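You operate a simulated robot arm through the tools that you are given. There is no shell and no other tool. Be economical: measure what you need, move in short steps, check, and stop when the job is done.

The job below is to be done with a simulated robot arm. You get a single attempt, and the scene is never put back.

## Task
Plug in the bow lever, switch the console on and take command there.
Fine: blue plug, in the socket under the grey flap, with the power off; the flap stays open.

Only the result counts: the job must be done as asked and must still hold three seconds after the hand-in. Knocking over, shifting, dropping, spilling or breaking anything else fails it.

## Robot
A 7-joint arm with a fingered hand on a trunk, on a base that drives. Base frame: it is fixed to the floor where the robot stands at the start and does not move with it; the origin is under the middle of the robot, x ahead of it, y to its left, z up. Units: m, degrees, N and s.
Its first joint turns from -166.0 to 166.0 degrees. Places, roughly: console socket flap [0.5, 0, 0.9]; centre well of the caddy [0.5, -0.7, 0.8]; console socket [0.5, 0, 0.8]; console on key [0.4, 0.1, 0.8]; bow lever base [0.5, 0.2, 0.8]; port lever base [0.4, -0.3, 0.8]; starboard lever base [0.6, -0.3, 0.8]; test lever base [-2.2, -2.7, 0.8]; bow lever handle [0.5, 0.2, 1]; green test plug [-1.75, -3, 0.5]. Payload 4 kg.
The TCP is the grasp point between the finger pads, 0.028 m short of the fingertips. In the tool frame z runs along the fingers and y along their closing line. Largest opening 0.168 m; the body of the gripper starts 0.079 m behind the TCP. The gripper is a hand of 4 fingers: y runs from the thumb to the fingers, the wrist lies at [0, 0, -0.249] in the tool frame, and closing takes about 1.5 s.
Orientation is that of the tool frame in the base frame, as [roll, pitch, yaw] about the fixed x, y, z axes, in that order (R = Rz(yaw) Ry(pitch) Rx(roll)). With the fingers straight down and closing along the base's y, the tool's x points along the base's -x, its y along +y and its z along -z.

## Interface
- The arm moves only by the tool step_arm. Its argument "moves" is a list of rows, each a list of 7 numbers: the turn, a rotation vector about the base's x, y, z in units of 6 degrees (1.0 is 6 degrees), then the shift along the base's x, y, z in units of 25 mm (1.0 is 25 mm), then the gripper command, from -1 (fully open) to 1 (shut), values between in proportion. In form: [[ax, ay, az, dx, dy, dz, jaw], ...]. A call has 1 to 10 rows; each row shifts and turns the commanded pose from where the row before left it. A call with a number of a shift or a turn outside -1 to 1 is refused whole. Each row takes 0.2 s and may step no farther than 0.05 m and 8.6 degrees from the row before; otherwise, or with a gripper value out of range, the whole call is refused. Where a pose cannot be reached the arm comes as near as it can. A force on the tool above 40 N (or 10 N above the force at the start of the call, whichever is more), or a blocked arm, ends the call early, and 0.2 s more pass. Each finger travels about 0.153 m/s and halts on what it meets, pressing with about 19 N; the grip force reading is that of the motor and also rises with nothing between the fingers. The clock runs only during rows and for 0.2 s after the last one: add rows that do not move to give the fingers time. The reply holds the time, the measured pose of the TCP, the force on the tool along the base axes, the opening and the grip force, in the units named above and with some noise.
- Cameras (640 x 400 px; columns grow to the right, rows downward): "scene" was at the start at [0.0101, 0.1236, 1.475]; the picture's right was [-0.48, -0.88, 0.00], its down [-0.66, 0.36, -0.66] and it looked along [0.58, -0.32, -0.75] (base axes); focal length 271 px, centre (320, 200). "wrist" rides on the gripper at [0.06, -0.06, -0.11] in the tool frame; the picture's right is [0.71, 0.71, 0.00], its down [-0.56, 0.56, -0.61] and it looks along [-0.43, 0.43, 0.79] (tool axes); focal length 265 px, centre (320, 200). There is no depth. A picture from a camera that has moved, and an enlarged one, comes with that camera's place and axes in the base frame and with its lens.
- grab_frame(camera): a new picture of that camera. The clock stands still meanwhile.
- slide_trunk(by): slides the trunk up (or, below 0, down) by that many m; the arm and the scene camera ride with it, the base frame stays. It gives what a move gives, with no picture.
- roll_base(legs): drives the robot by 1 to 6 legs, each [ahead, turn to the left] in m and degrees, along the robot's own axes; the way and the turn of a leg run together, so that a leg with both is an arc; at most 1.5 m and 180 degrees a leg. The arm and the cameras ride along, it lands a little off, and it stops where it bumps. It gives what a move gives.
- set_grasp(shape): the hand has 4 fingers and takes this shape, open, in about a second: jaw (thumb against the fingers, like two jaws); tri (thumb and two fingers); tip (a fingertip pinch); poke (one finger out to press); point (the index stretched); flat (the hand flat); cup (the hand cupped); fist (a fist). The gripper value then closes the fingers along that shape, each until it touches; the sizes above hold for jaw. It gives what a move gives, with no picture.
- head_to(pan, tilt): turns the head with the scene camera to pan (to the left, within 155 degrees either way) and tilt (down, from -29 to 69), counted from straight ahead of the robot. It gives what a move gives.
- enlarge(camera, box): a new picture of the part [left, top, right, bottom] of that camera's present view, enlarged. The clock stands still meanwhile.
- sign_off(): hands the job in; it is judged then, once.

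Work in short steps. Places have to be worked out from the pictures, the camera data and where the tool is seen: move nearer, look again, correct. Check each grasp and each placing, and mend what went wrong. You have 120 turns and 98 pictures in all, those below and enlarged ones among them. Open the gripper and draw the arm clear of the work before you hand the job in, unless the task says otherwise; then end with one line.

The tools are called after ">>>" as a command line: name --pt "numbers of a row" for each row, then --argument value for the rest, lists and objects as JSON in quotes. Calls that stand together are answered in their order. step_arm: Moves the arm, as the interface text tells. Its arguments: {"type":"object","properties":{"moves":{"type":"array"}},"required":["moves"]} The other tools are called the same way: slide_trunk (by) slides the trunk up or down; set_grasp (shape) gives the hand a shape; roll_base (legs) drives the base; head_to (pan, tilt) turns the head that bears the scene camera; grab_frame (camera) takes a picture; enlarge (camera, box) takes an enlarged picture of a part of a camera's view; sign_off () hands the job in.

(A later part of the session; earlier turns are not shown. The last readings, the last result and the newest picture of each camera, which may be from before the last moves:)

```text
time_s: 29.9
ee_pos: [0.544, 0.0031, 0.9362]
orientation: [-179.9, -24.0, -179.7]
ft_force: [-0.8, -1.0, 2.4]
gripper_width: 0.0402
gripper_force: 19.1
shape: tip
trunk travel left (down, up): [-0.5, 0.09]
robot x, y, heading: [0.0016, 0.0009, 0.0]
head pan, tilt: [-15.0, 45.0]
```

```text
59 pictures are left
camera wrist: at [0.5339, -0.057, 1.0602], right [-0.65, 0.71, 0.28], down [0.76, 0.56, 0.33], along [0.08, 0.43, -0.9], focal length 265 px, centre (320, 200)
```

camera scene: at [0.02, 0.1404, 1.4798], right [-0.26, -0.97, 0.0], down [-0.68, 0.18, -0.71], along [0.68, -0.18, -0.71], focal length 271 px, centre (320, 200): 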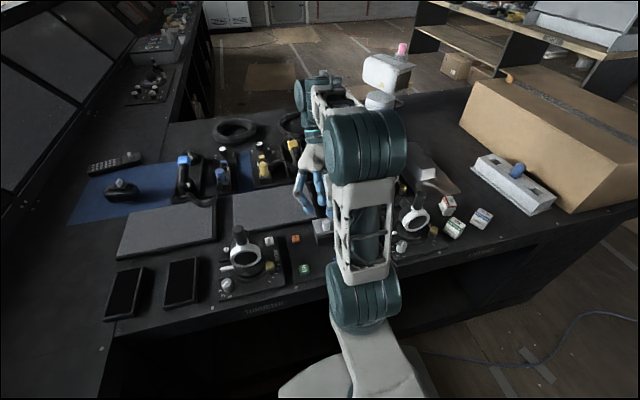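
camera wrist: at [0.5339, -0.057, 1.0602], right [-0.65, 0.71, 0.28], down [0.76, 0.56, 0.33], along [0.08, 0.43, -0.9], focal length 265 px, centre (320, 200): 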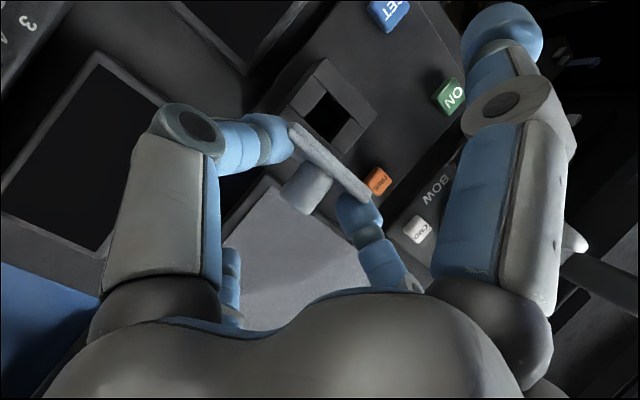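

Lid is near 75° and the socket hole shows. Continue past vertical.

>>> step_arm --pt "0 0 0 0.186 0 -0.02 1" --pt "0 0 0 0.186 0 -0.02 1" --pt "0 0 0 0.182 0 -0.052 1" --pt "0 0 0 0.182 0 -0.052 1" --pt "0 0 0 0.168 0 -0.084 1" --pt "0 0 0 0.168 0 -0.084 1"

>>> grab_frame --camera "wrist"

```text
time_s: 31.2
ee_pos: [0.5719, 0.0035, 0.9293]
orientation: [-179.8, -23.9, -179.7]
ft_force: [1.9, 3.2, 0.9]
gripper_width: 0.0339
gripper_force: 18.9
shape: tip
trunk travel left (down, up): [-0.5, 0.09]
robot x, y, heading: [0.0005, 0.0011, 0.2]
head pan, tilt: [-15.0, 45.0]
```

```text
58 pictures are left
camera wrist: at [0.5615, -0.0564, 1.0527], right [-0.65, 0.7, 0.28], down [0.76, 0.56, 0.33], along [0.07, 0.43, -0.9], focal length 265 px, centre (320, 200)
```

wrist: 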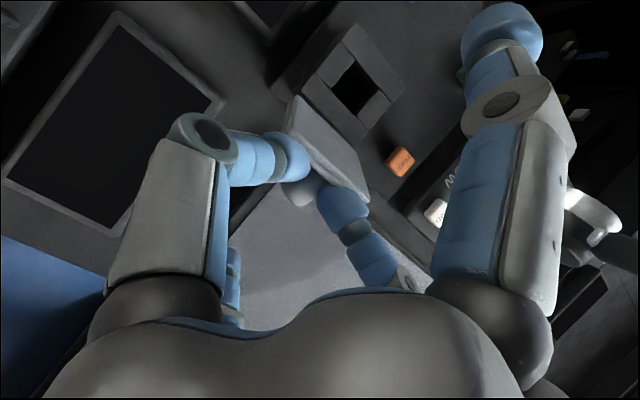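

We see the lid's inner face from beyond the hinge, so it is past vertical. Opening the fingers a little and checking that it stays.

>>> step_arm --pt "0 0 0 0 0 0 0.3" --pt "0 0 0 0 0 0 0.1" --pt "0 0 0 0 0 0 0.1"

>>> grab_frame --camera "wrist"

```text
time_s: 32.0
ee_pos: [0.571, 0.0019, 0.9293]
orientation: [-179.7, -24.0, -179.8]
ft_force: [0.1, -0.2, 1.0]
gripper_width: 0.0752
gripper_force: 0.1
shape: tip
trunk travel left (down, up): [-0.5, 0.09]
robot x, y, heading: [-0.0019, 0.0007, 0.0]
head pan, tilt: [-15.0, 45.0]
```

```text
57 pictures are left
camera wrist: at [0.5613, -0.0574, 1.0528], right [-0.65, 0.71, 0.28], down [0.76, 0.56, 0.33], along [0.07, 0.43, -0.9], focal length 265 px, centre (320, 200)
```

wrist: 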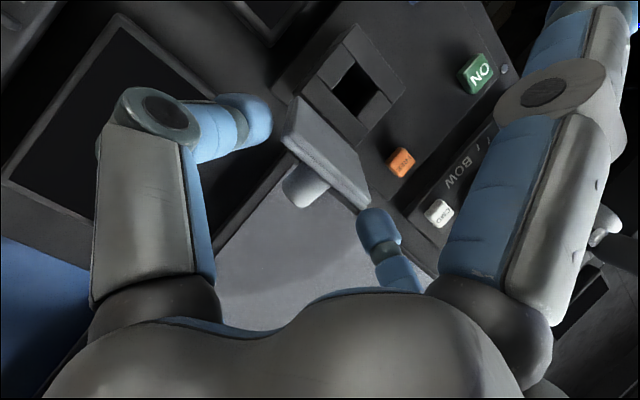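

The lid stays open. Retreating straight back along the tool axis.

>>> step_arm --pt "0 0 0 0.3 0 0.7 0.1" --pt "0 0 0 0.3 0 0.7 0.1" --pt "0 0 0 0.2 0 0.8 0.1" --pt "0 -1 0 0 0 0.8 0.1" --pt "0 -1 0 0 0 0.8 0.1" --pt "0 -1 0 -0.8 0 0.8 0.1" --pt "0 -1 0 -0.9 0 0.5 0.1" --pt "0 0 0 -0.9 0 0 0.1" --pt "0 0 0 -0.9 0 0 0.1"

>>> grab_frame --camera "scene"

>>> grab_frame --camera "wrist"

```text
time_s: 34.0
ee_pos: [0.5082, 0.0034, 1.0553]
orientation: [-179.8, 0.1, -179.9]
ft_force: [-0.1, 0.8, -0.9]
gripper_width: 0.0754
gripper_force: 0.0
shape: tip
out of reach, approached as far as the arm can: row 7
trunk travel left (down, up): [-0.5, 0.09]
robot x, y, heading: [0.0003, -0.0006, 0.0]
head pan, tilt: [-15.0, 45.0]
```

```text
56 pictures are left
camera scene: at [0.02, 0.141, 1.4797], right [-0.26, -0.97, 0.0], down [-0.68, 0.18, -0.71], along [0.68, -0.18, -0.71], focal length 271 px, centre (320, 200)
```

scene: 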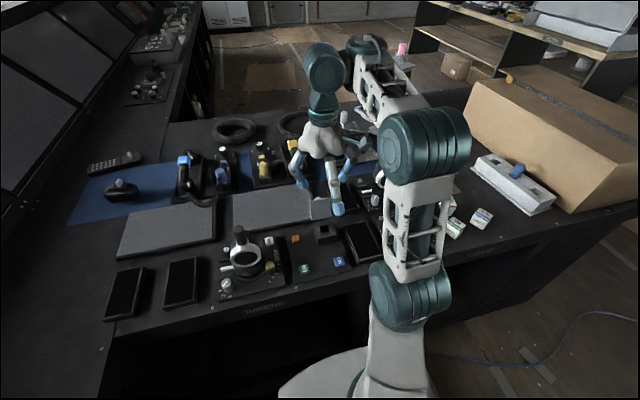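

```text
55 pictures are left
camera wrist: at [0.4479, -0.0564, 1.1643], right [-0.71, 0.71, 0.0], down [0.56, 0.56, 0.61], along [0.43, 0.43, -0.79], focal length 265 px, centre (320, 200)
```

wrist: 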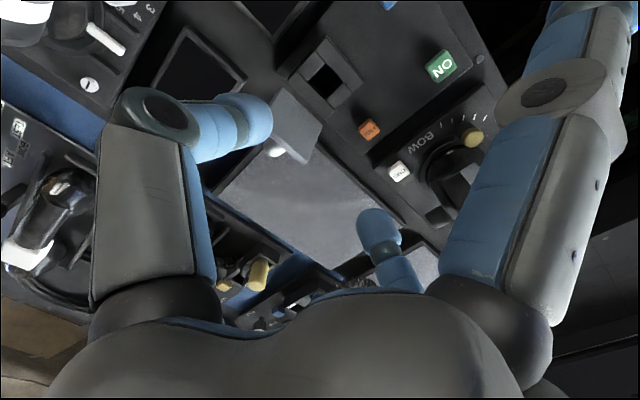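

Flap is open. Look closely at the socket and the plug in the caddy.

>>> enlarge --camera "wrist" --box '[260, 30, 400, 140]'

>>> enlarge --camera "scene" --box '[460, 140, 570, 220]'

>>> enlarge --camera "scene" --box '[290, 195, 370, 255]'

```text
3.64 times, centred on (330, 85) of wrist
camera zoom: at [0.4479, -0.0564, 1.1643], right [-0.71, 0.71, 0.0], down [0.56, 0.56, 0.61], along [0.43, 0.43, -0.79], focal length 965 px, centre (284, 618)
```

zoom: 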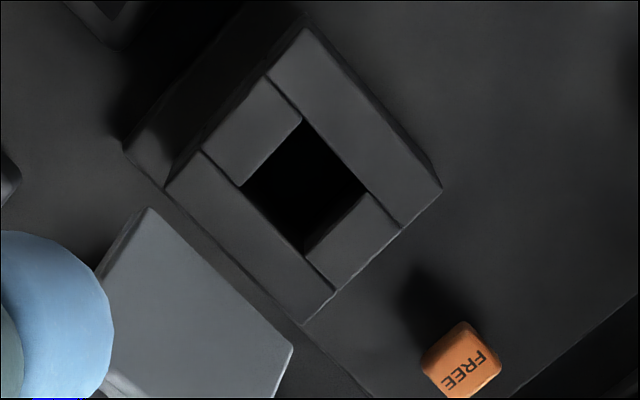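

```text
5.00 times, centred on (515, 180) of scene
camera zoom: at [0.02, 0.141, 1.4797], right [-0.26, -0.97, 0.0], down [-0.68, 0.18, -0.71], along [0.68, -0.18, -0.71], focal length 1353 px, centre (-655, 300)
```

zoom: 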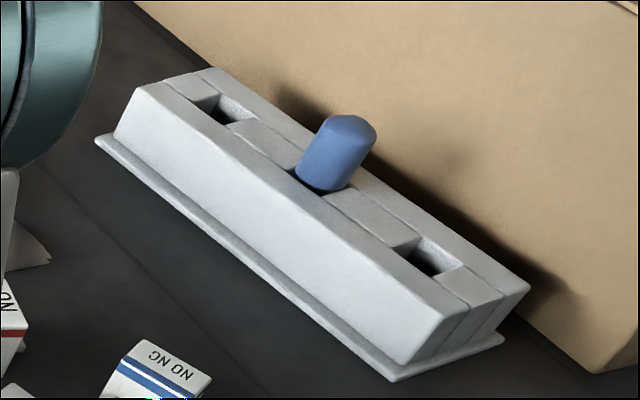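

```text
6.67 times, centred on (330, 225) of scene
camera zoom: at [0.02, 0.141, 1.4797], right [-0.26, -0.97, 0.0], down [-0.68, 0.18, -0.71], along [0.68, -0.18, -0.71], focal length 1804 px, centre (253, 33)
```

zoom: 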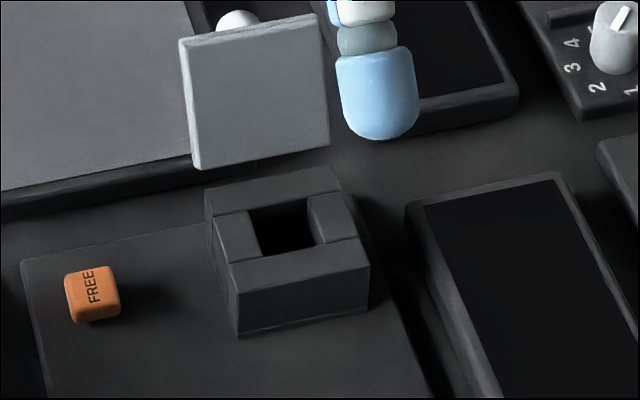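

Socket hole is a square well in the box; the plug sits upright in the caddy near (0.545,-0.72), with the tall cardboard box face near y=-0.8. I'll set jaw, retract the arm and yaw the tool -45° so fingers lie on diagonals.

>>> step_arm --pt "0 0 0 -0.5 0 0.8 0.1" --pt "0 0 -0.9 -0.9 0 0.5 0.1" --pt "0 0 -0.9 -0.9 0 0.5 0.1" --pt "0 0 -0.9 -0.9 0 0.5 0.1" --pt "0 0 -0.9 -0.9 0 0.5 0.1" --pt "0 0 -0.9 -0.9 0 0.4 0.1" --pt "0 0 -0.9 -0.9 0 0 0.1" --pt "0 0 -0.9 -0.9 0 0 0.1" --pt "0 0 -0.9 -0.9 0 0 0.1" --pt "0 0 -0.3 0 0 0 0.1"

>>> set_grasp --shape "jaw"

>>> grab_frame --camera "scene"

>>> enlarge --camera "scene" --box '[460, 140, 570, 220]'

```text
time_s: 36.2
ee_pos: [0.3152, 0.0051, 1.1346]
orientation: [-179.7, 0.1, 135.1]
ft_force: [-0.1, 0.8, -0.4]
gripper_width: 0.0756
gripper_force: 0.1
shape: tip
out of reach, approached as far as the arm can: row 1
trunk travel left (down, up): [-0.5, 0.09]
robot x, y, heading: [0.0007, -0.0018, 0.2]
head pan, tilt: [-15.0, 45.0]
```

```text
time_s: 37.1
ee_pos: [0.3171, 0.0053, 1.1348]
orientation: [-179.7, 0.0, 135.2]
ft_force: [-0.1, 0.5, 0.0]
gripper_width: 0.1679
gripper_force: 0.0
shape: jaw
trunk travel left (down, up): [-0.5, 0.09]
robot x, y, heading: [0.0021, 0.0003, 0.1]
head pan, tilt: [-15.0, 45.0]
```

```text
51 pictures are left
camera scene: at [0.0201, 0.1405, 1.4798], right [-0.26, -0.97, 0.0], down [-0.68, 0.18, -0.71], along [0.68, -0.18, -0.71], focal length 271 px, centre (320, 200)
```

scene: 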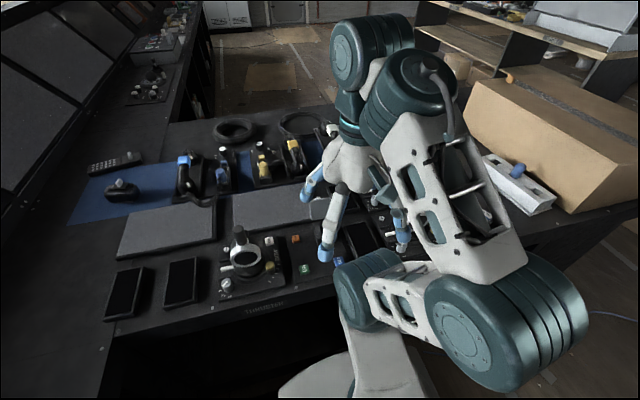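

```text
5.00 times, centred on (515, 180) of scene
camera zoom: at [0.0201, 0.1405, 1.4798], right [-0.26, -0.97, 0.0], down [-0.68, 0.18, -0.71], along [0.68, -0.18, -0.71], focal length 1353 px, centre (-655, 300)
```

zoom: 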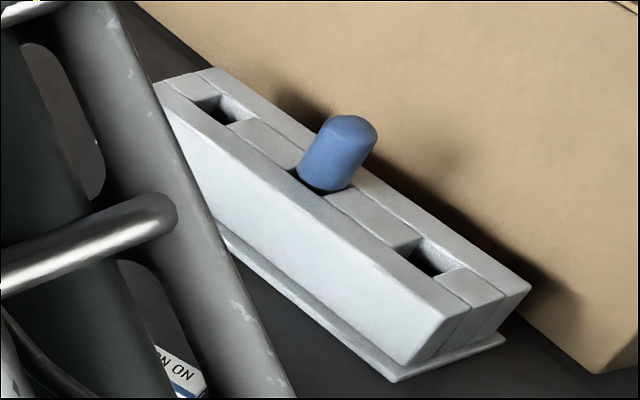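

Before driving, I check the floor to the right of the robot, where a seat was visible earlier.

>>> head_to --pan -100 --tilt 50

>>> grab_frame --camera "scene"

```text
time_s: 38.7
ee_pos: [0.3161, 0.0051, 1.1348]
orientation: [-179.7, 0.0, 135.2]
ft_force: [0.1, -0.3, -0.6]
gripper_width: 0.1682
gripper_force: 0.1
shape: jaw
trunk travel left (down, up): [-0.5, 0.09]
robot x, y, heading: [0.0022, 0.0038, 0.1]
head pan, tilt: [-100.0, 50.0]
```

```text
49 pictures are left
camera scene: at [-0.0716, 0.0855, 1.4728], right [-0.99, 0.17, 0.0], down [0.13, 0.75, -0.64], along [-0.11, -0.63, -0.77], focal length 271 px, centre (320, 200)
```

scene: 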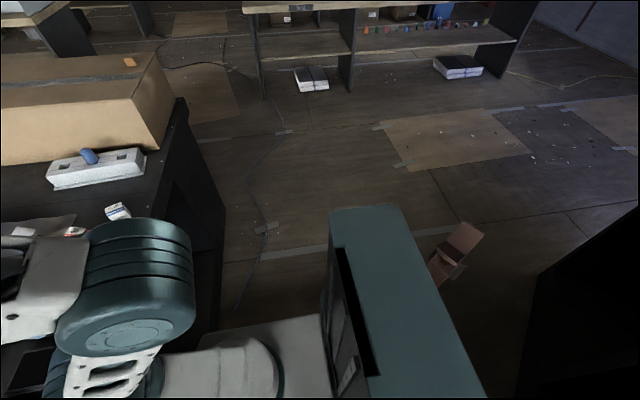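

The floor to the right is clear (the teal cabinet is the robot's own trunk). Turning right 90° with the arm folded.

>>> roll_base --legs '[[0, -45], [0, -45]]'

>>> head_to --pan 35 --tilt 48

>>> grab_frame --camera "scene"

```text
time_s: 43.2
ee_pos: [0.0081, -0.3155, 1.134]
orientation: [-179.7, 0.0, 45.8]
ft_force: [-0.5, -0.6, -0.3]
gripper_width: 0.1681
gripper_force: 0.0
shape: jaw
trunk travel left (down, up): [-0.5, 0.09]
robot x, y, heading: [0.0003, -0.0012, -89.1]
head pan, tilt: [-100.0, 50.0]
```

```text
time_s: 45.4
ee_pos: [0.0082, -0.3164, 1.1345]
orientation: [-179.7, 0.0, 45.6]
ft_force: [0.1, 1.0, 0.5]
gripper_width: 0.1681
gripper_force: 0.1
shape: jaw
trunk travel left (down, up): [-0.5, 0.09]
robot x, y, heading: [0.001, -0.005, -89.7]
head pan, tilt: [35.0, 48.0]
```

```text
48 pictures are left
camera scene: at [0.2103, -0.004, 1.4756], right [-0.81, -0.58, 0.0], down [-0.43, 0.6, -0.67], along [0.39, -0.54, -0.74], focal length 271 px, centre (320, 200)
```

scene: 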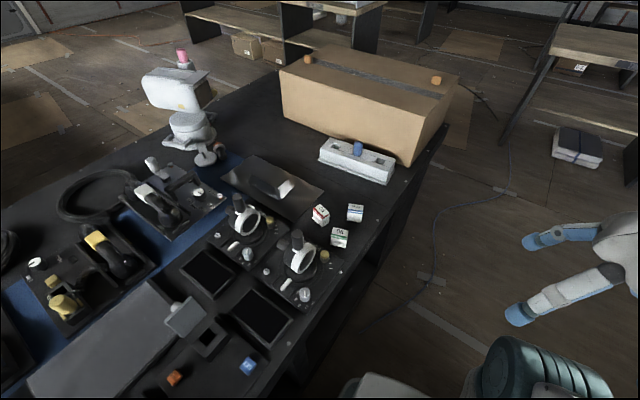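

Clear view of caddy, box and relay cubes. Driving ahead 0.42 m along the bench.

>>> roll_base --legs '[[0.42, 0]]'

>>> head_to --pan 60 --tilt 48

>>> grab_frame --camera "scene"

```text
time_s: 48.0
ee_pos: [0.0123, -0.743, 1.1348]
orientation: [-179.8, 0.0, 45.6]
ft_force: [0.1, -0.4, -0.1]
gripper_width: 0.1681
gripper_force: 0.1
shape: jaw
trunk travel left (down, up): [-0.5, 0.09]
robot x, y, heading: [0.0054, -0.4245, -89.1]
head pan, tilt: [35.0, 48.0]
```

```text
time_s: 48.9
ee_pos: [0.0128, -0.7425, 1.1354]
orientation: [-179.7, 0.0, 45.6]
ft_force: [0.2, -0.5, 0.6]
gripper_width: 0.1678
gripper_force: 0.0
shape: jaw
trunk travel left (down, up): [-0.5, 0.09]
robot x, y, heading: [0.0028, -0.4261, -89.5]
head pan, tilt: [60.0, 48.0]
```

```text
47 pictures are left
camera scene: at [0.2376, -0.4056, 1.4756], right [-0.49, -0.87, 0.0], down [-0.65, 0.37, -0.67], along [0.58, -0.33, -0.74], focal length 271 px, centre (320, 200)
```

scene: 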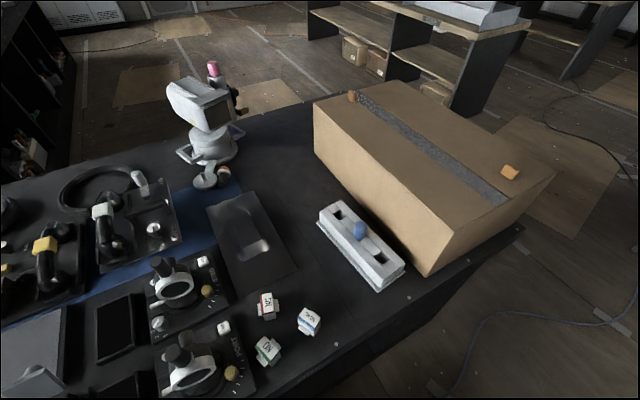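

>>> enlarge --camera "scene" --box '[300, 180, 420, 300]'

```text
3.33 times, centred on (360, 240) of scene
camera zoom: at [0.2376, -0.4056, 1.4756], right [-0.49, -0.87, 0.0], down [-0.65, 0.37, -0.67], along [0.58, -0.33, -0.74], focal length 902 px, centre (187, 67)
```

zoom: 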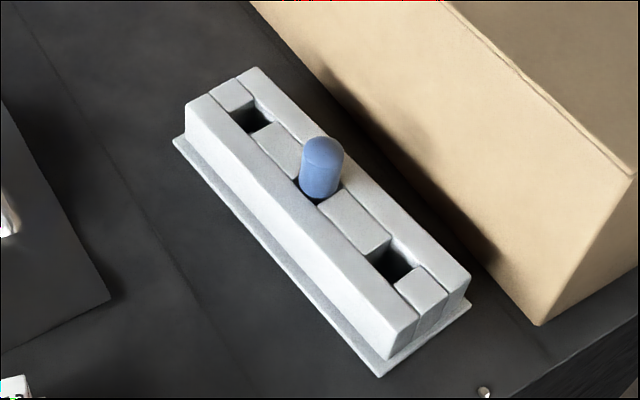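

Triangulated: plug about (0.542,-0.702), from z≈0.86 to 0.925, ~36 mm wide; box face at y=-0.80, so a vertical approach fits. Moving the hand round at height with the fingers narrowed.

>>> step_arm --pt "0 0 0 0.9 0.7 0 0.2" --pt "0 0 0 0.9 0.7 0 0.2" --pt "0 0 0 0.95 0.65 0 0.2" --pt "0 0 0 0.95 0.65 0 0.2" --pt "0 0 0 0.95 0.65 0 0.2" --pt "0 0 0 0.95 0.65 0 0.2" --pt "0 0 0 0.95 0.65 0 0.2" --pt "0 0 0 0.95 0.65 0 0.2" --pt "0 0 0 0.95 0.65 0 0.2" --pt "0 0 0 0.95 0.65 0 0.2"

>>> step_arm --pt "0 0 0 0.95 0.3 0 0.2" --pt "0 0 0 0.95 0 0 0.2" --pt "0 0 0 0.95 -0.3 0 0.2" --pt "0 0 0 0.95 -0.5 0 0.2" --pt "0 0 0 0.95 -0.5 0 0.2" --pt "0 0 0 0.95 -0.6 0 0.2" --pt "0 0 0 0.95 -0.6 0 0.2" --pt "0 0 0 0.95 -0.6 0 0.2" --pt "0 0 0 0.95 -0.6 0 0.2"

>>> grab_frame --camera "wrist"

>>> grab_frame --camera "scene"

```text
time_s: 51.1
ee_pos: [0.2477, -0.579, 1.1336]
orientation: [-179.7, 0.1, 45.6]
ft_force: [-0.1, 0.7, -0.1]
gripper_width: 0.0675
gripper_force: 0.2
shape: jaw
trunk travel left (down, up): [-0.5, 0.09]
robot x, y, heading: [0.0034, -0.4306, -89.5]
head pan, tilt: [60.0, 48.0]
```

```text
time_s: 53.1
ee_pos: [0.4638, -0.6629, 1.1345]
orientation: [-179.7, 0.1, 45.7]
ft_force: [0.2, 0.6, 0.0]
gripper_width: 0.0675
gripper_force: 0.0
shape: jaw
trunk travel left (down, up): [-0.5, 0.09]
robot x, y, heading: [0.0041, -0.4275, -89.4]
head pan, tilt: [60.0, 48.0]
```

```text
45 pictures are left
camera wrist: at [0.4628, -0.578, 1.2429], right [1.0, 0.01, -0.01], down [0.01, -0.79, 0.61], along [0.0, -0.61, -0.79], focal length 265 px, centre (320, 200)
```

wrist: 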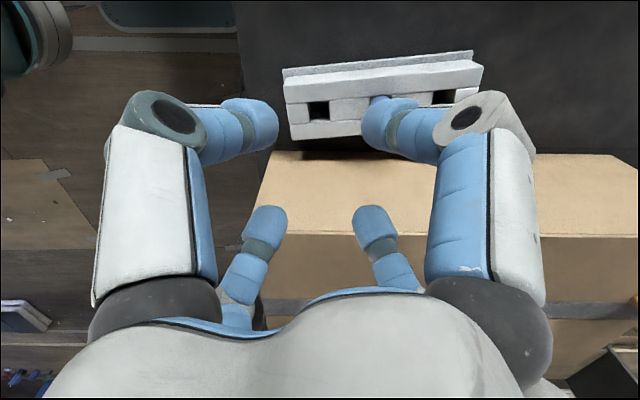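

```text
44 pictures are left
camera scene: at [0.2383, -0.4056, 1.4754], right [-0.49, -0.87, 0.0], down [-0.65, 0.36, -0.67], along [0.58, -0.33, -0.74], focal length 271 px, centre (320, 200)
```

scene: 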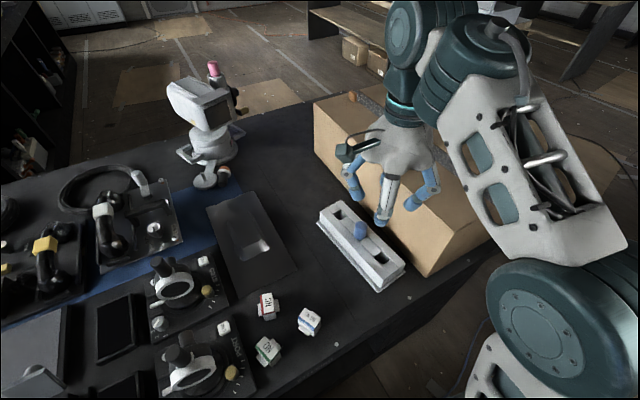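

The forearm runs close to the box corner, so I back the robot 0.07 m to shift elbow and forearm away from the box before descending.

>>> roll_base --legs '[[-0.07, 0]]'

>>> step_arm --pt "0 0 0 0.8 -0.9 0 0.2" --pt "0 0 0 0.8 -0.9 0 0.2" --pt "0 0 0 0.8 -0.9 0 0.2" --pt "0 0 0 0.8 -0.9 -0.6 0.2" --pt "0 0 0 0 -0.6 -0.8 0.2"

>>> grab_frame --camera "wrist"

>>> grab_frame --camera "scene"

```text
time_s: 54.1
ee_pos: [0.4628, -0.5931, 1.1337]
orientation: [-179.7, 0.1, 45.7]
ft_force: [0.2, 0.0, 0.2]
gripper_width: 0.0673
gripper_force: 0.0
shape: jaw
trunk travel left (down, up): [-0.5, 0.09]
robot x, y, heading: [0.0067, -0.3592, -89.4]
head pan, tilt: [60.0, 48.0]
```

```text
time_s: 55.3
ee_pos: [0.5315, -0.6944, 1.0965]
orientation: [-179.6, 0.0, 45.7]
ft_force: [0.0, -0.8, -0.4]
gripper_width: 0.0678
gripper_force: 0.1
shape: jaw
out of reach, approached as far as the arm can: row 3, 4
trunk travel left (down, up): [-0.5, 0.09]
robot x, y, heading: [0.0038, -0.3542, -89.1]
head pan, tilt: [60.0, 48.0]
```

```text
43 pictures are left
camera wrist: at [0.5308, -0.6094, 1.2047], right [1.0, 0.01, 0.0], down [0.01, -0.79, 0.61], along [0.0, -0.61, -0.79], focal length 265 px, centre (320, 200)
```

wrist: 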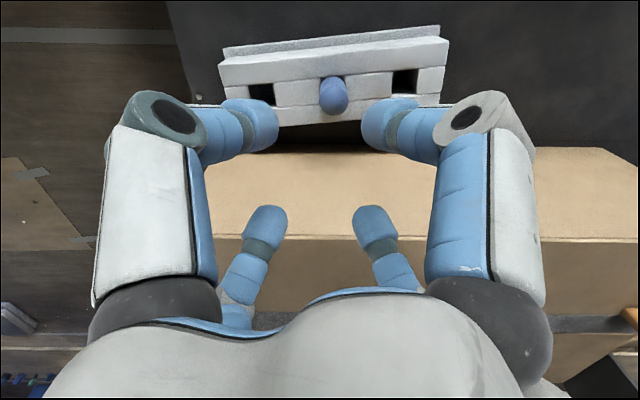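

```text
42 pictures are left
camera scene: at [0.2373, -0.3362, 1.4755], right [-0.49, -0.87, 0.0], down [-0.65, 0.37, -0.67], along [0.58, -0.33, -0.74], focal length 271 px, centre (320, 200)
```

scene: 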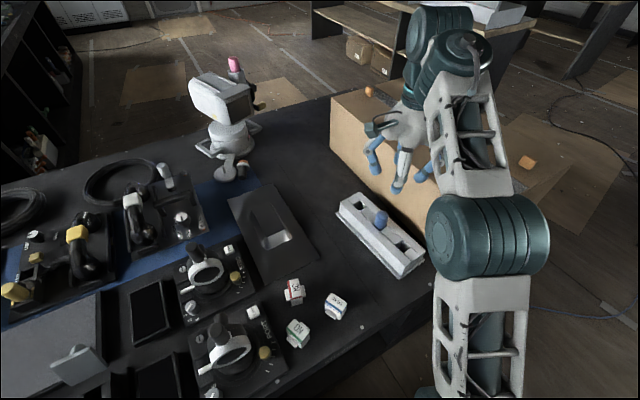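

Geometry now looks fine: only the hand itself goes below the box top. Descending to z≈0.965 over the plug, then checking.

>>> step_arm --pt "0 0 0 0.25 -0.1 -0.8 0.2" --pt "0 0 0 0.25 -0.1 -0.9 0.2" --pt "0 0 0 0 0 -0.9 0.2" --pt "0 0 0 0 0 -0.9 0.2" --pt "0 0 0 0 0 -0.9 0.2" --pt "0 0 0 0 0 -0.8 0.2"

>>> grab_frame --camera "wrist"

>>> enlarge --camera "scene" --box '[300, 80, 480, 300]'

```text
time_s: 56.7
ee_pos: [0.5439, -0.6984, 0.9657]
orientation: [-179.7, 0.0, 45.6]
ft_force: [0.6, 0.5, 1.4]
gripper_width: 0.0675
gripper_force: 0.1
shape: jaw
trunk travel left (down, up): [-0.5, 0.09]
robot x, y, heading: [0.0059, -0.3536, -89.4]
head pan, tilt: [60.0, 48.0]
```

```text
41 pictures are left
camera wrist: at [0.5425, -0.6138, 1.0745], right [1.0, 0.01, 0.0], down [0.01, -0.79, 0.61], along [0.0, -0.61, -0.79], focal length 265 px, centre (320, 200)
```

wrist: 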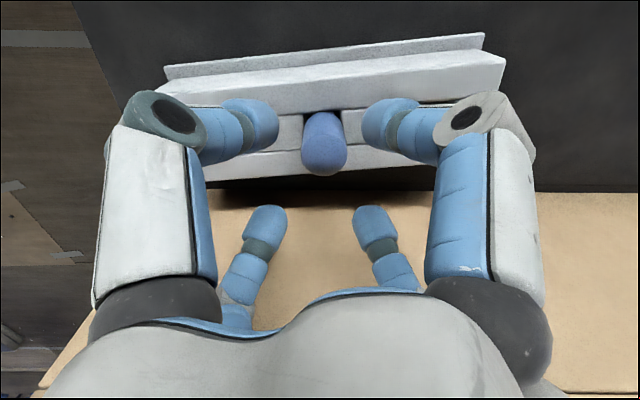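

```text
1.82 times, centred on (390, 190) of scene
camera zoom: at [0.2372, -0.3361, 1.4755], right [-0.49, -0.87, 0.0], down [-0.65, 0.37, -0.67], along [0.58, -0.33, -0.74], focal length 492 px, centre (193, 218)
```

zoom: 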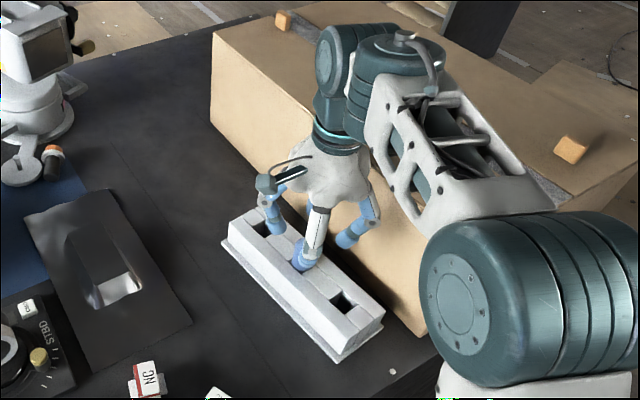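

Plug axis ≈ (0.544,-0.696), well centred. Descending 60 mm and closing.

>>> step_arm --pt "0 0 0 0 0.05 -0.8 0.2" --pt "0 0 0 0 0 -0.8 0.2" --pt "0 0 0 0 0 -0.8 0.2" --pt "0 0 0 0 0 0 0.6" --pt "0 0 0 0 0 0 1" --pt "0 0 0 0 0 0 1" --pt "0 0 0 0 0 0 1"

>>> grab_frame --camera "wrist"

```text
time_s: 58.3
ee_pos: [0.5434, -0.696, 0.905]
orientation: [-179.8, 0.2, 45.5]
ft_force: [-0.3, 0.7, 0.2]
gripper_width: 0.0257
gripper_force: 18.6
shape: jaw
trunk travel left (down, up): [-0.5, 0.09]
robot x, y, heading: [0.004, -0.3595, -89.4]
head pan, tilt: [60.0, 48.0]
```

```text
39 pictures are left
camera wrist: at [0.5429, -0.611, 1.0133], right [1.0, 0.01, 0.0], down [0.01, -0.79, 0.61], along [0.0, -0.61, -0.79], focal length 265 px, centre (320, 200)
```

wrist: 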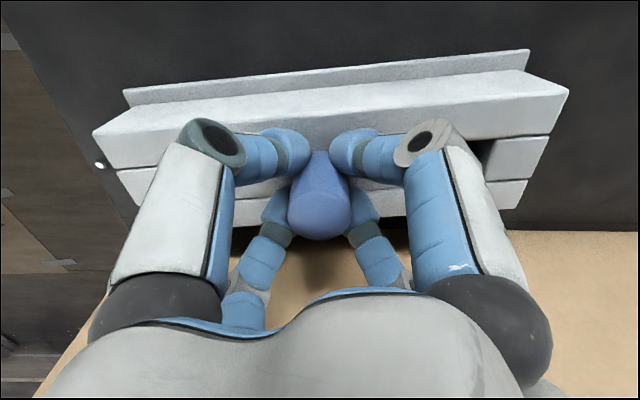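

Plug gripped (26 mm). The caddy's yaw is about +5°, the socket's hole is centred at (0.495, 0.000) with yaw 0, about 25 mm square. Lifting straight up.

>>> step_arm --pt "0 0 0 0 0 0.4 1" --pt "0 0 0 0 0 0.6 1" --pt "0 0 0 0 0 0.8 1" --pt "0 0 0 0 0 0.9 1" --pt "0 0 0 0 0 0.9 1" --pt "0 0 0 0 0 0.9 1" --pt "0 0 0 0 0 0.9 1"

>>> enlarge --camera "scene" --box '[320, 80, 480, 280]'

>>> grab_frame --camera "wrist"

```text
time_s: 59.9
ee_pos: [0.5426, -0.6971, 1.0403]
orientation: [-179.6, 0.1, 45.6]
ft_force: [0.0, -0.5, -0.9]
gripper_width: 0.0259
gripper_force: 19.1
shape: jaw
trunk travel left (down, up): [-0.5, 0.09]
robot x, y, heading: [0.0034, -0.3565, -89.1]
head pan, tilt: [60.0, 48.0]
```

```text
2.00 times, centred on (400, 180) of scene
camera zoom: at [0.2372, -0.3363, 1.4755], right [-0.49, -0.87, 0.0], down [-0.65, 0.37, -0.67], along [0.58, -0.33, -0.74], focal length 541 px, centre (160, 240)
```

zoom: 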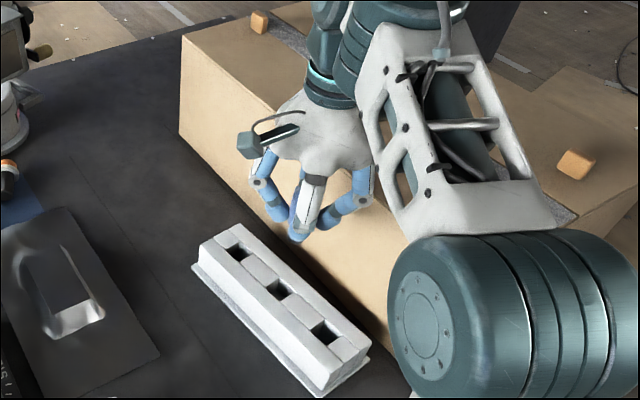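

```text
37 pictures are left
camera wrist: at [0.5421, -0.6127, 1.1495], right [1.0, 0.01, -0.01], down [0.01, -0.79, 0.61], along [0.0, -0.61, -0.79], focal length 265 px, centre (320, 200)
```

wrist: 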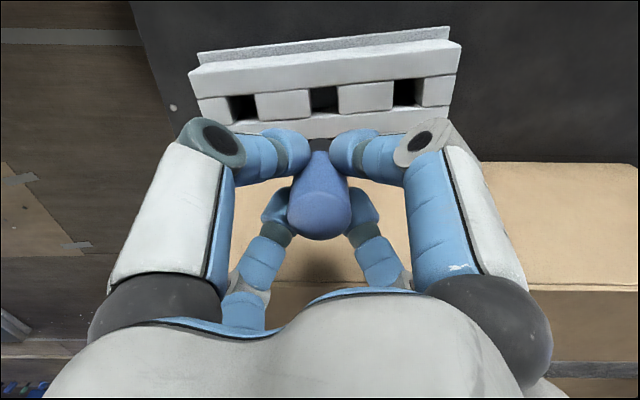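

The plug is out of the caddy. I pull the arm in and up toward the robot.

>>> step_arm --pt "0 0 0 -0.3 0.3 0.8 1" --pt "0 0 0 -0.9 0.6 0.8 1" --pt "0 0 0 -0.95 0.6 0.8 1" --pt "0 0 0 -0.95 0.6 0.8 1" --pt "0 0 0 -0.95 0.6 0 1" --pt "0 0 0 -0.95 0.6 0 1" --pt "0 0 0 -0.95 0.6 0 1" --pt "0 0 0 -0.95 0.6 0 1" --pt "0 0 0 -0.95 0.6 0 1" --pt "0 0 0 -0.95 0.6 0 1"

>>> roll_base --legs '[[-0.356, 0]]'

>>> roll_base --legs '[[0, 45], [0, 44.5]]'

>>> head_to --pan 0 --tilt 45

>>> grab_frame --camera "scene"

```text
time_s: 62.1
ee_pos: [0.3208, -0.5538, 1.1214]
orientation: [-179.7, 0.1, 45.8]
ft_force: [-0.4, -0.4, -0.7]
gripper_width: 0.026
gripper_force: 18.9
shape: jaw
trunk travel left (down, up): [-0.5, 0.09]
robot x, y, heading: [0.0056, -0.3573, -89.3]
head pan, tilt: [60.0, 48.0]
```

```text
time_s: 64.4
ee_pos: [0.3181, -0.1919, 1.1209]
orientation: [-179.7, 0.1, 46.1]
ft_force: [-0.8, -0.1, -0.8]
gripper_width: 0.0258
gripper_force: 19.1
shape: jaw
trunk travel left (down, up): [-0.5, 0.09]
robot x, y, heading: [-0.0033, 0.0028, -89.1]
head pan, tilt: [60.0, 48.0]
```

```text
time_s: 68.9
ee_pos: [0.2043, 0.3139, 1.1204]
orientation: [-179.7, 0.2, 134.2]
ft_force: [0.6, 0.1, -1.2]
gripper_width: 0.0256
gripper_force: 19.1
shape: jaw
trunk travel left (down, up): [-0.5, 0.09]
robot x, y, heading: [-0.0001, 0.0053, -1.0]
head pan, tilt: [60.0, 48.0]
```

```text
time_s: 70.2
ee_pos: [0.2039, 0.3149, 1.1213]
orientation: [-179.7, 0.1, 134.2]
ft_force: [0.5, -0.8, -0.4]
gripper_width: 0.0256
gripper_force: 18.8
shape: jaw
trunk travel left (down, up): [-0.5, 0.09]
robot x, y, heading: [-0.0026, 0.0029, -0.9]
head pan, tilt: [0.0, 45.0]
```

```text
36 pictures are left
camera scene: at [0.0251, 0.1637, 1.4797], right [-0.01, -1.0, 0.0], down [-0.71, 0.01, -0.71], along [0.71, -0.01, -0.71], focal length 271 px, centre (320, 200)
```

scene: 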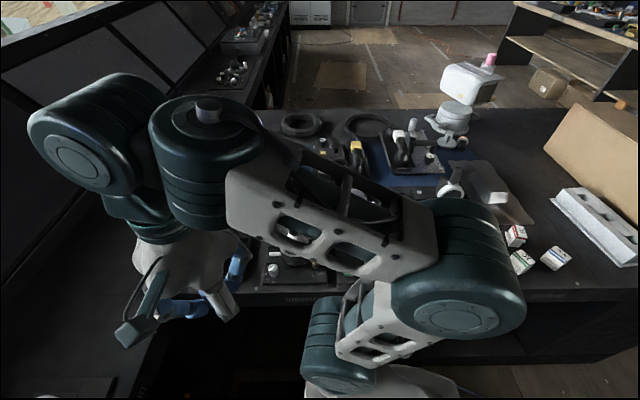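

Back at the start position. A look at the plug in the hand, then swing it to the front.

>>> enlarge --camera "scene" --box '[110, 230, 270, 350]'

>>> step_arm --pt "0 0 0 0.6 -0.8 0 1" --pt "0 0 0 0.6 -0.8 0 1" --pt "0 0 0 0.5 -0.85 0 1" --pt "0 0 0 0.5 -0.85 0 1" --pt "0 0 0 0.4 -0.9 0 1" --pt "0 0 0 0.3 -0.9 0 1" --pt "0 0 -0.2 0.3 -0.9 0 1" --pt "0 0 -0.2 0.3 -0.9 0 1" --pt "0 0 -0.2 0.3 -0.9 0 1" --pt "0 0 0 0.3 -0.9 0 1"

>>> grab_frame --camera "scene"

```text
3.33 times, centred on (190, 290) of scene
camera zoom: at [0.0251, 0.1637, 1.4797], right [-0.01, -1.0, 0.0], down [-0.71, 0.01, -0.71], along [0.71, -0.01, -0.71], focal length 902 px, centre (753, -100)
```

zoom: 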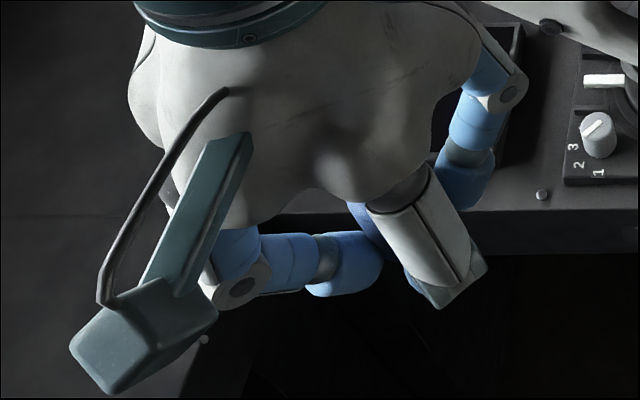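

```text
time_s: 72.4
ee_pos: [0.3051, 0.0951, 1.1209]
orientation: [-179.7, 0.0, 130.6]
ft_force: [0.9, 0.1, -0.6]
gripper_width: 0.0255
gripper_force: 19.4
shape: jaw
trunk travel left (down, up): [-0.5, 0.09]
robot x, y, heading: [0.0015, 0.003, -0.8]
head pan, tilt: [0.0, 45.0]
```

```text
34 pictures are left
camera scene: at [0.0251, 0.1632, 1.4798], right [-0.02, -1.0, 0.0], down [-0.71, 0.01, -0.71], along [0.71, -0.01, -0.71], focal length 271 px, centre (320, 200)
```

scene: 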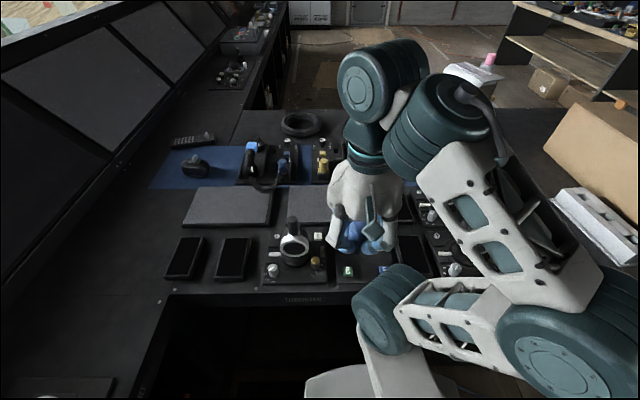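

Moving over the socket: target TCP (0.495, 0.000), first z≈0.99.

>>> step_arm --pt "0 0 0 0.8 -0.6 0 1" --pt "0 0 0 0.8 -0.6 0 1" --pt "0 0 0 0.8 -0.6 -0.5 1" --pt "0 0 0 0.8 -0.6 -0.6 1" --pt "0 0 0 0.8 -0.6 -0.8 1" --pt "0 0 0 0.9 -0.6 -0.8 1" --pt "0 0 0 0.9 -0.2 -0.8 1" --pt "0 0 0 0.9 0 -0.8 1" --pt "0 0 0 0.9 0 -0.7 1"

>>> grab_frame --camera "wrist"

>>> enlarge --camera "scene" --box '[320, 150, 460, 270]'

```text
time_s: 74.4
ee_pos: [0.4972, -0.0002, 0.9956]
orientation: [-179.7, 0.0, 130.6]
ft_force: [-0.1, 0.2, -0.6]
gripper_width: 0.0255
gripper_force: 19.4
shape: jaw
trunk travel left (down, up): [-0.5, 0.09]
robot x, y, heading: [0.0018, 0.0011, -0.8]
head pan, tilt: [0.0, 45.0]
```

```text
33 pictures are left
camera wrist: at [0.4116, 0.0077, 1.1038], right [0.08, 1.0, 0.0], down [0.79, -0.06, 0.61], along [0.61, -0.05, -0.79], focal length 265 px, centre (320, 200)
```

wrist: 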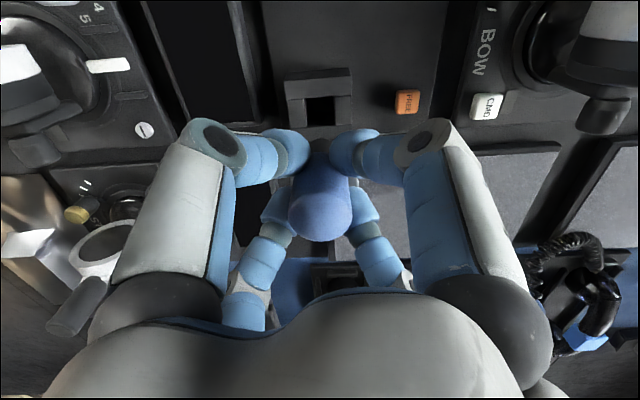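

```text
3.33 times, centred on (390, 210) of scene
camera zoom: at [0.0254, 0.1635, 1.4797], right [-0.02, -1.0, 0.0], down [-0.71, 0.01, -0.71], along [0.71, -0.01, -0.71], focal length 902 px, centre (87, 167)
```

zoom: 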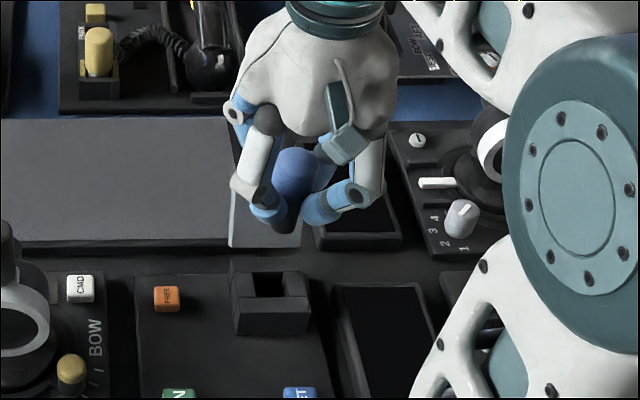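

A dark shank shows below the fingers. Enlarging both views to check shank orientation and alignment.

>>> enlarge --camera "scene" --box '[360, 180, 420, 250]'

>>> enlarge --camera "wrist" --box '[260, 50, 400, 180]'

```text
5.71 times, centred on (390, 215) of scene
camera zoom: at [0.0254, 0.1635, 1.4797], right [-0.02, -1.0, 0.0], down [-0.71, 0.01, -0.71], along [0.71, -0.01, -0.71], focal length 1546 px, centre (-80, 114)
```

zoom: 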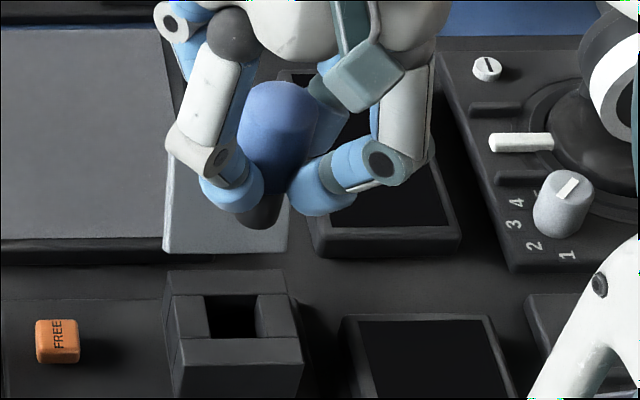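

```text
3.08 times, centred on (330, 115) of wrist
camera zoom: at [0.4116, 0.0077, 1.1038], right [0.08, 1.0, 0.0], down [0.79, -0.06, 0.61], along [0.61, -0.05, -0.79], focal length 817 px, centre (289, 462)
```

zoom: 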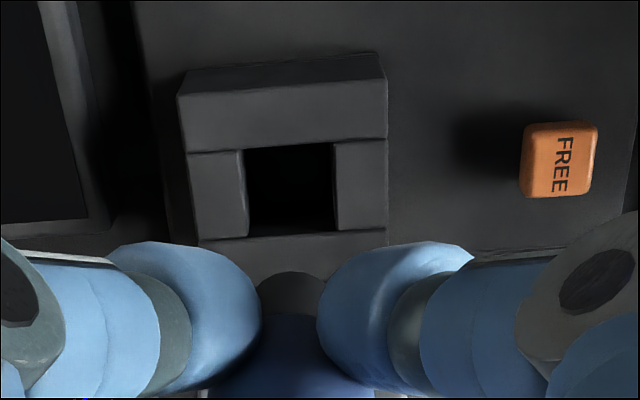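

The shank is round, ~20 mm, its end at (0.496, 0.001, 0.942); the hole centre is (0.496, 0.001). Aligned; descending to just above the rim, then slowly in.

>>> step_arm --pt "0 0 0 0 0 -0.8 1" --pt "0 0 0 0 0 -0.8 1" --pt "0 0 0 0 0 -0.8 1"

>>> enlarge --camera "wrist" --box '[240, 50, 400, 180]'

>>> enlarge --camera "scene" --box '[350, 180, 430, 260]'

```text
time_s: 75.2
ee_pos: [0.4957, 0.002, 0.9357]
orientation: [-179.7, 0.0, 130.7]
ft_force: [-0.1, 0.9, -1.0]
gripper_width: 0.0258
gripper_force: 18.8
shape: jaw
trunk travel left (down, up): [-0.5, 0.09]
robot x, y, heading: [0.0003, 0.0029, -0.8]
head pan, tilt: [0.0, 45.0]
```

```text
3.08 times, centred on (320, 115) of wrist
camera zoom: at [0.4117, 0.0092, 1.045], right [0.08, 1.0, 0.0], down [0.79, -0.06, 0.61], along [0.61, -0.05, -0.79], focal length 817 px, centre (320, 462)
```

zoom: 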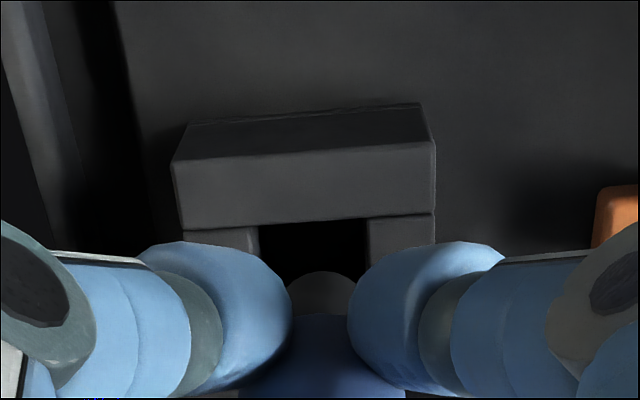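

```text
5.00 times, centred on (390, 220) of scene
camera zoom: at [0.0252, 0.1634, 1.4798], right [-0.02, -1.0, 0.0], down [-0.71, 0.01, -0.71], along [0.71, -0.01, -0.71], focal length 1353 px, centre (-30, 100)
```

zoom: 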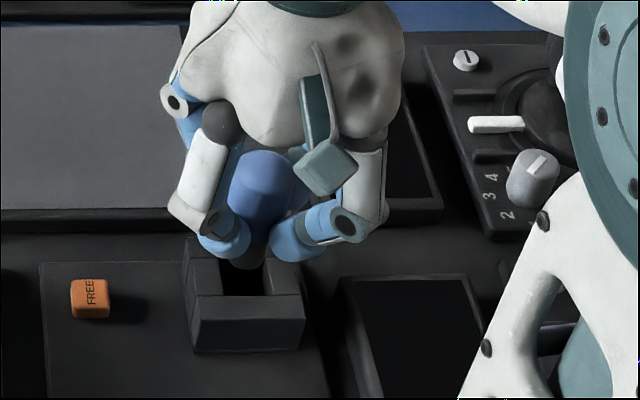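

Aligned within ~1.5 mm. Lowering slowly, watching the force.

>>> step_arm --pt "0 0 0 0 -0.04 -0.3 1" --pt "0 0 0 0 0 -0.3 1" --pt "0 0 0 0 0 -0.25 1" --pt "0 0 0 0 0 -0.25 1"

>>> step_arm --pt "0 0 0 0 0 -0.2 1" --pt "0 0 0 0 0 -0.2 1"

>>> enlarge --camera "scene" --box '[350, 180, 430, 260]'

```text
time_s: 76.2
ee_pos: [0.4964, 0.0008, 0.9091]
orientation: [-179.8, 0.0, 130.5]
ft_force: [-0.1, 0.4, -0.9]
gripper_width: 0.0257
gripper_force: 19.3
shape: jaw
trunk travel left (down, up): [-0.5, 0.09]
robot x, y, heading: [0.0023, 0.0028, -0.9]
head pan, tilt: [0.0, 45.0]
```

```text
time_s: 76.8
ee_pos: [0.4973, 0.0017, 0.8993]
orientation: [-179.7, 0.1, 130.6]
ft_force: [-0.9, 0.1, -1.4]
gripper_width: 0.0253
gripper_force: 19.4
shape: jaw
trunk travel left (down, up): [-0.5, 0.09]
robot x, y, heading: [0.0011, -0.001, -0.9]
head pan, tilt: [0.0, 45.0]
```

```text
5.00 times, centred on (390, 220) of scene
camera zoom: at [0.0252, 0.1634, 1.4798], right [-0.02, -1.0, 0.0], down [-0.71, 0.01, -0.71], along [0.71, -0.01, -0.71], focal length 1353 px, centre (-30, 100)
```

zoom: 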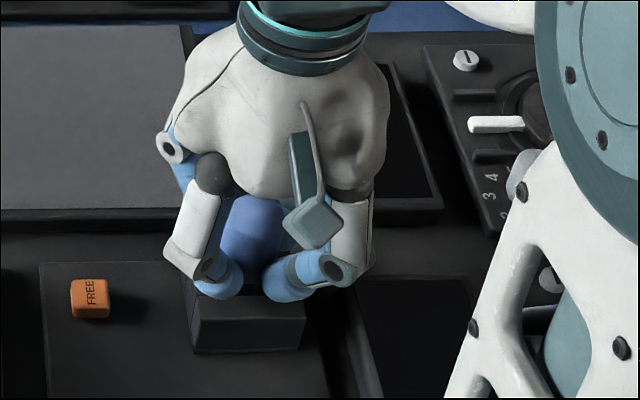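

No resistance; the shank is entering. A few more mm until the plug bottoms or the fingertips reach the rim.

>>> step_arm --pt "0 0 0 0 0 -0.12 1" --pt "0 0 0 0 0 -0.12 1" --pt "0 0 0 0 0 -0.12 1"

>>> grab_frame --camera "wrist"

```text
time_s: 77.6
ee_pos: [0.4977, 0.0007, 0.8899]
orientation: [-179.7, 0.0, 130.6]
ft_force: [-0.1, -0.4, 1.6]
gripper_width: 0.0252
gripper_force: 18.9
shape: jaw
trunk travel left (down, up): [-0.5, 0.09]
robot x, y, heading: [-0.0034, -0.0013, -1.1]
head pan, tilt: [0.0, 45.0]
```

```text
26 pictures are left
camera wrist: at [0.4123, 0.0077, 0.9989], right [0.08, 1.0, 0.0], down [0.79, -0.06, 0.61], along [0.61, -0.05, -0.79], focal length 265 px, centre (320, 200)
```

wrist: 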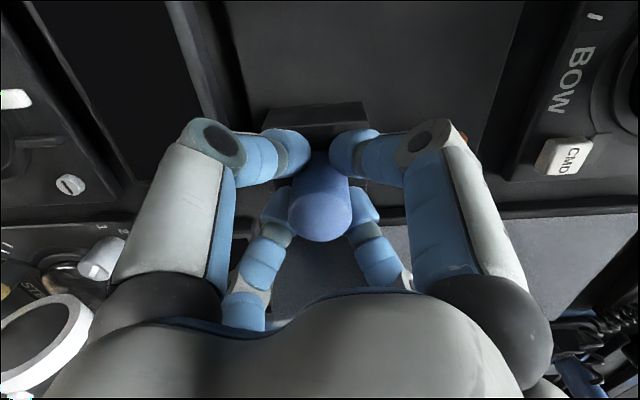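

Still free. Continuing in small steps until contact.

>>> step_arm --pt "0 0 0 0 0 -0.12 1" --pt "0 0 0 0 0 -0.12 1"

>>> step_arm --pt "0 0 0 0 0 -0.12 1" --pt "0 0 0 0 0 0 1"

```text
time_s: 78.2
ee_pos: [0.4974, 0.0015, 0.8894]
orientation: [179.8, 0.4, 130.7]
ft_force: [-7.6, -0.5, 27.6]
gripper_width: 0.0267
gripper_force: 19.0
shape: jaw
trunk travel left (down, up): [-0.5, 0.09]
robot x, y, heading: [0.0002, 0.0018, -0.8]
head pan, tilt: [0.0, 45.0]
stopped in row 2: the force on the tool passed its limit (the readings are from after the stop); the commanded pose is now the measured one
```

```text
time_s: 78.5
ee_pos: [0.4979, -0.0, 0.8883]
orientation: [179.8, 0.4, 130.7]
ft_force: [-9.4, -1.6, 25.5]
gripper_width: 0.0269
gripper_force: 18.9
shape: jaw
trunk travel left (down, up): [-0.5, 0.09]
robot x, y, heading: [-0.0005, 0.0027, -1.4]
head pan, tilt: [0.0, 45.0]
stopped in row 1: the force on the tool passed its limit (the readings are from after the stop); the commanded pose is now the measured one
```

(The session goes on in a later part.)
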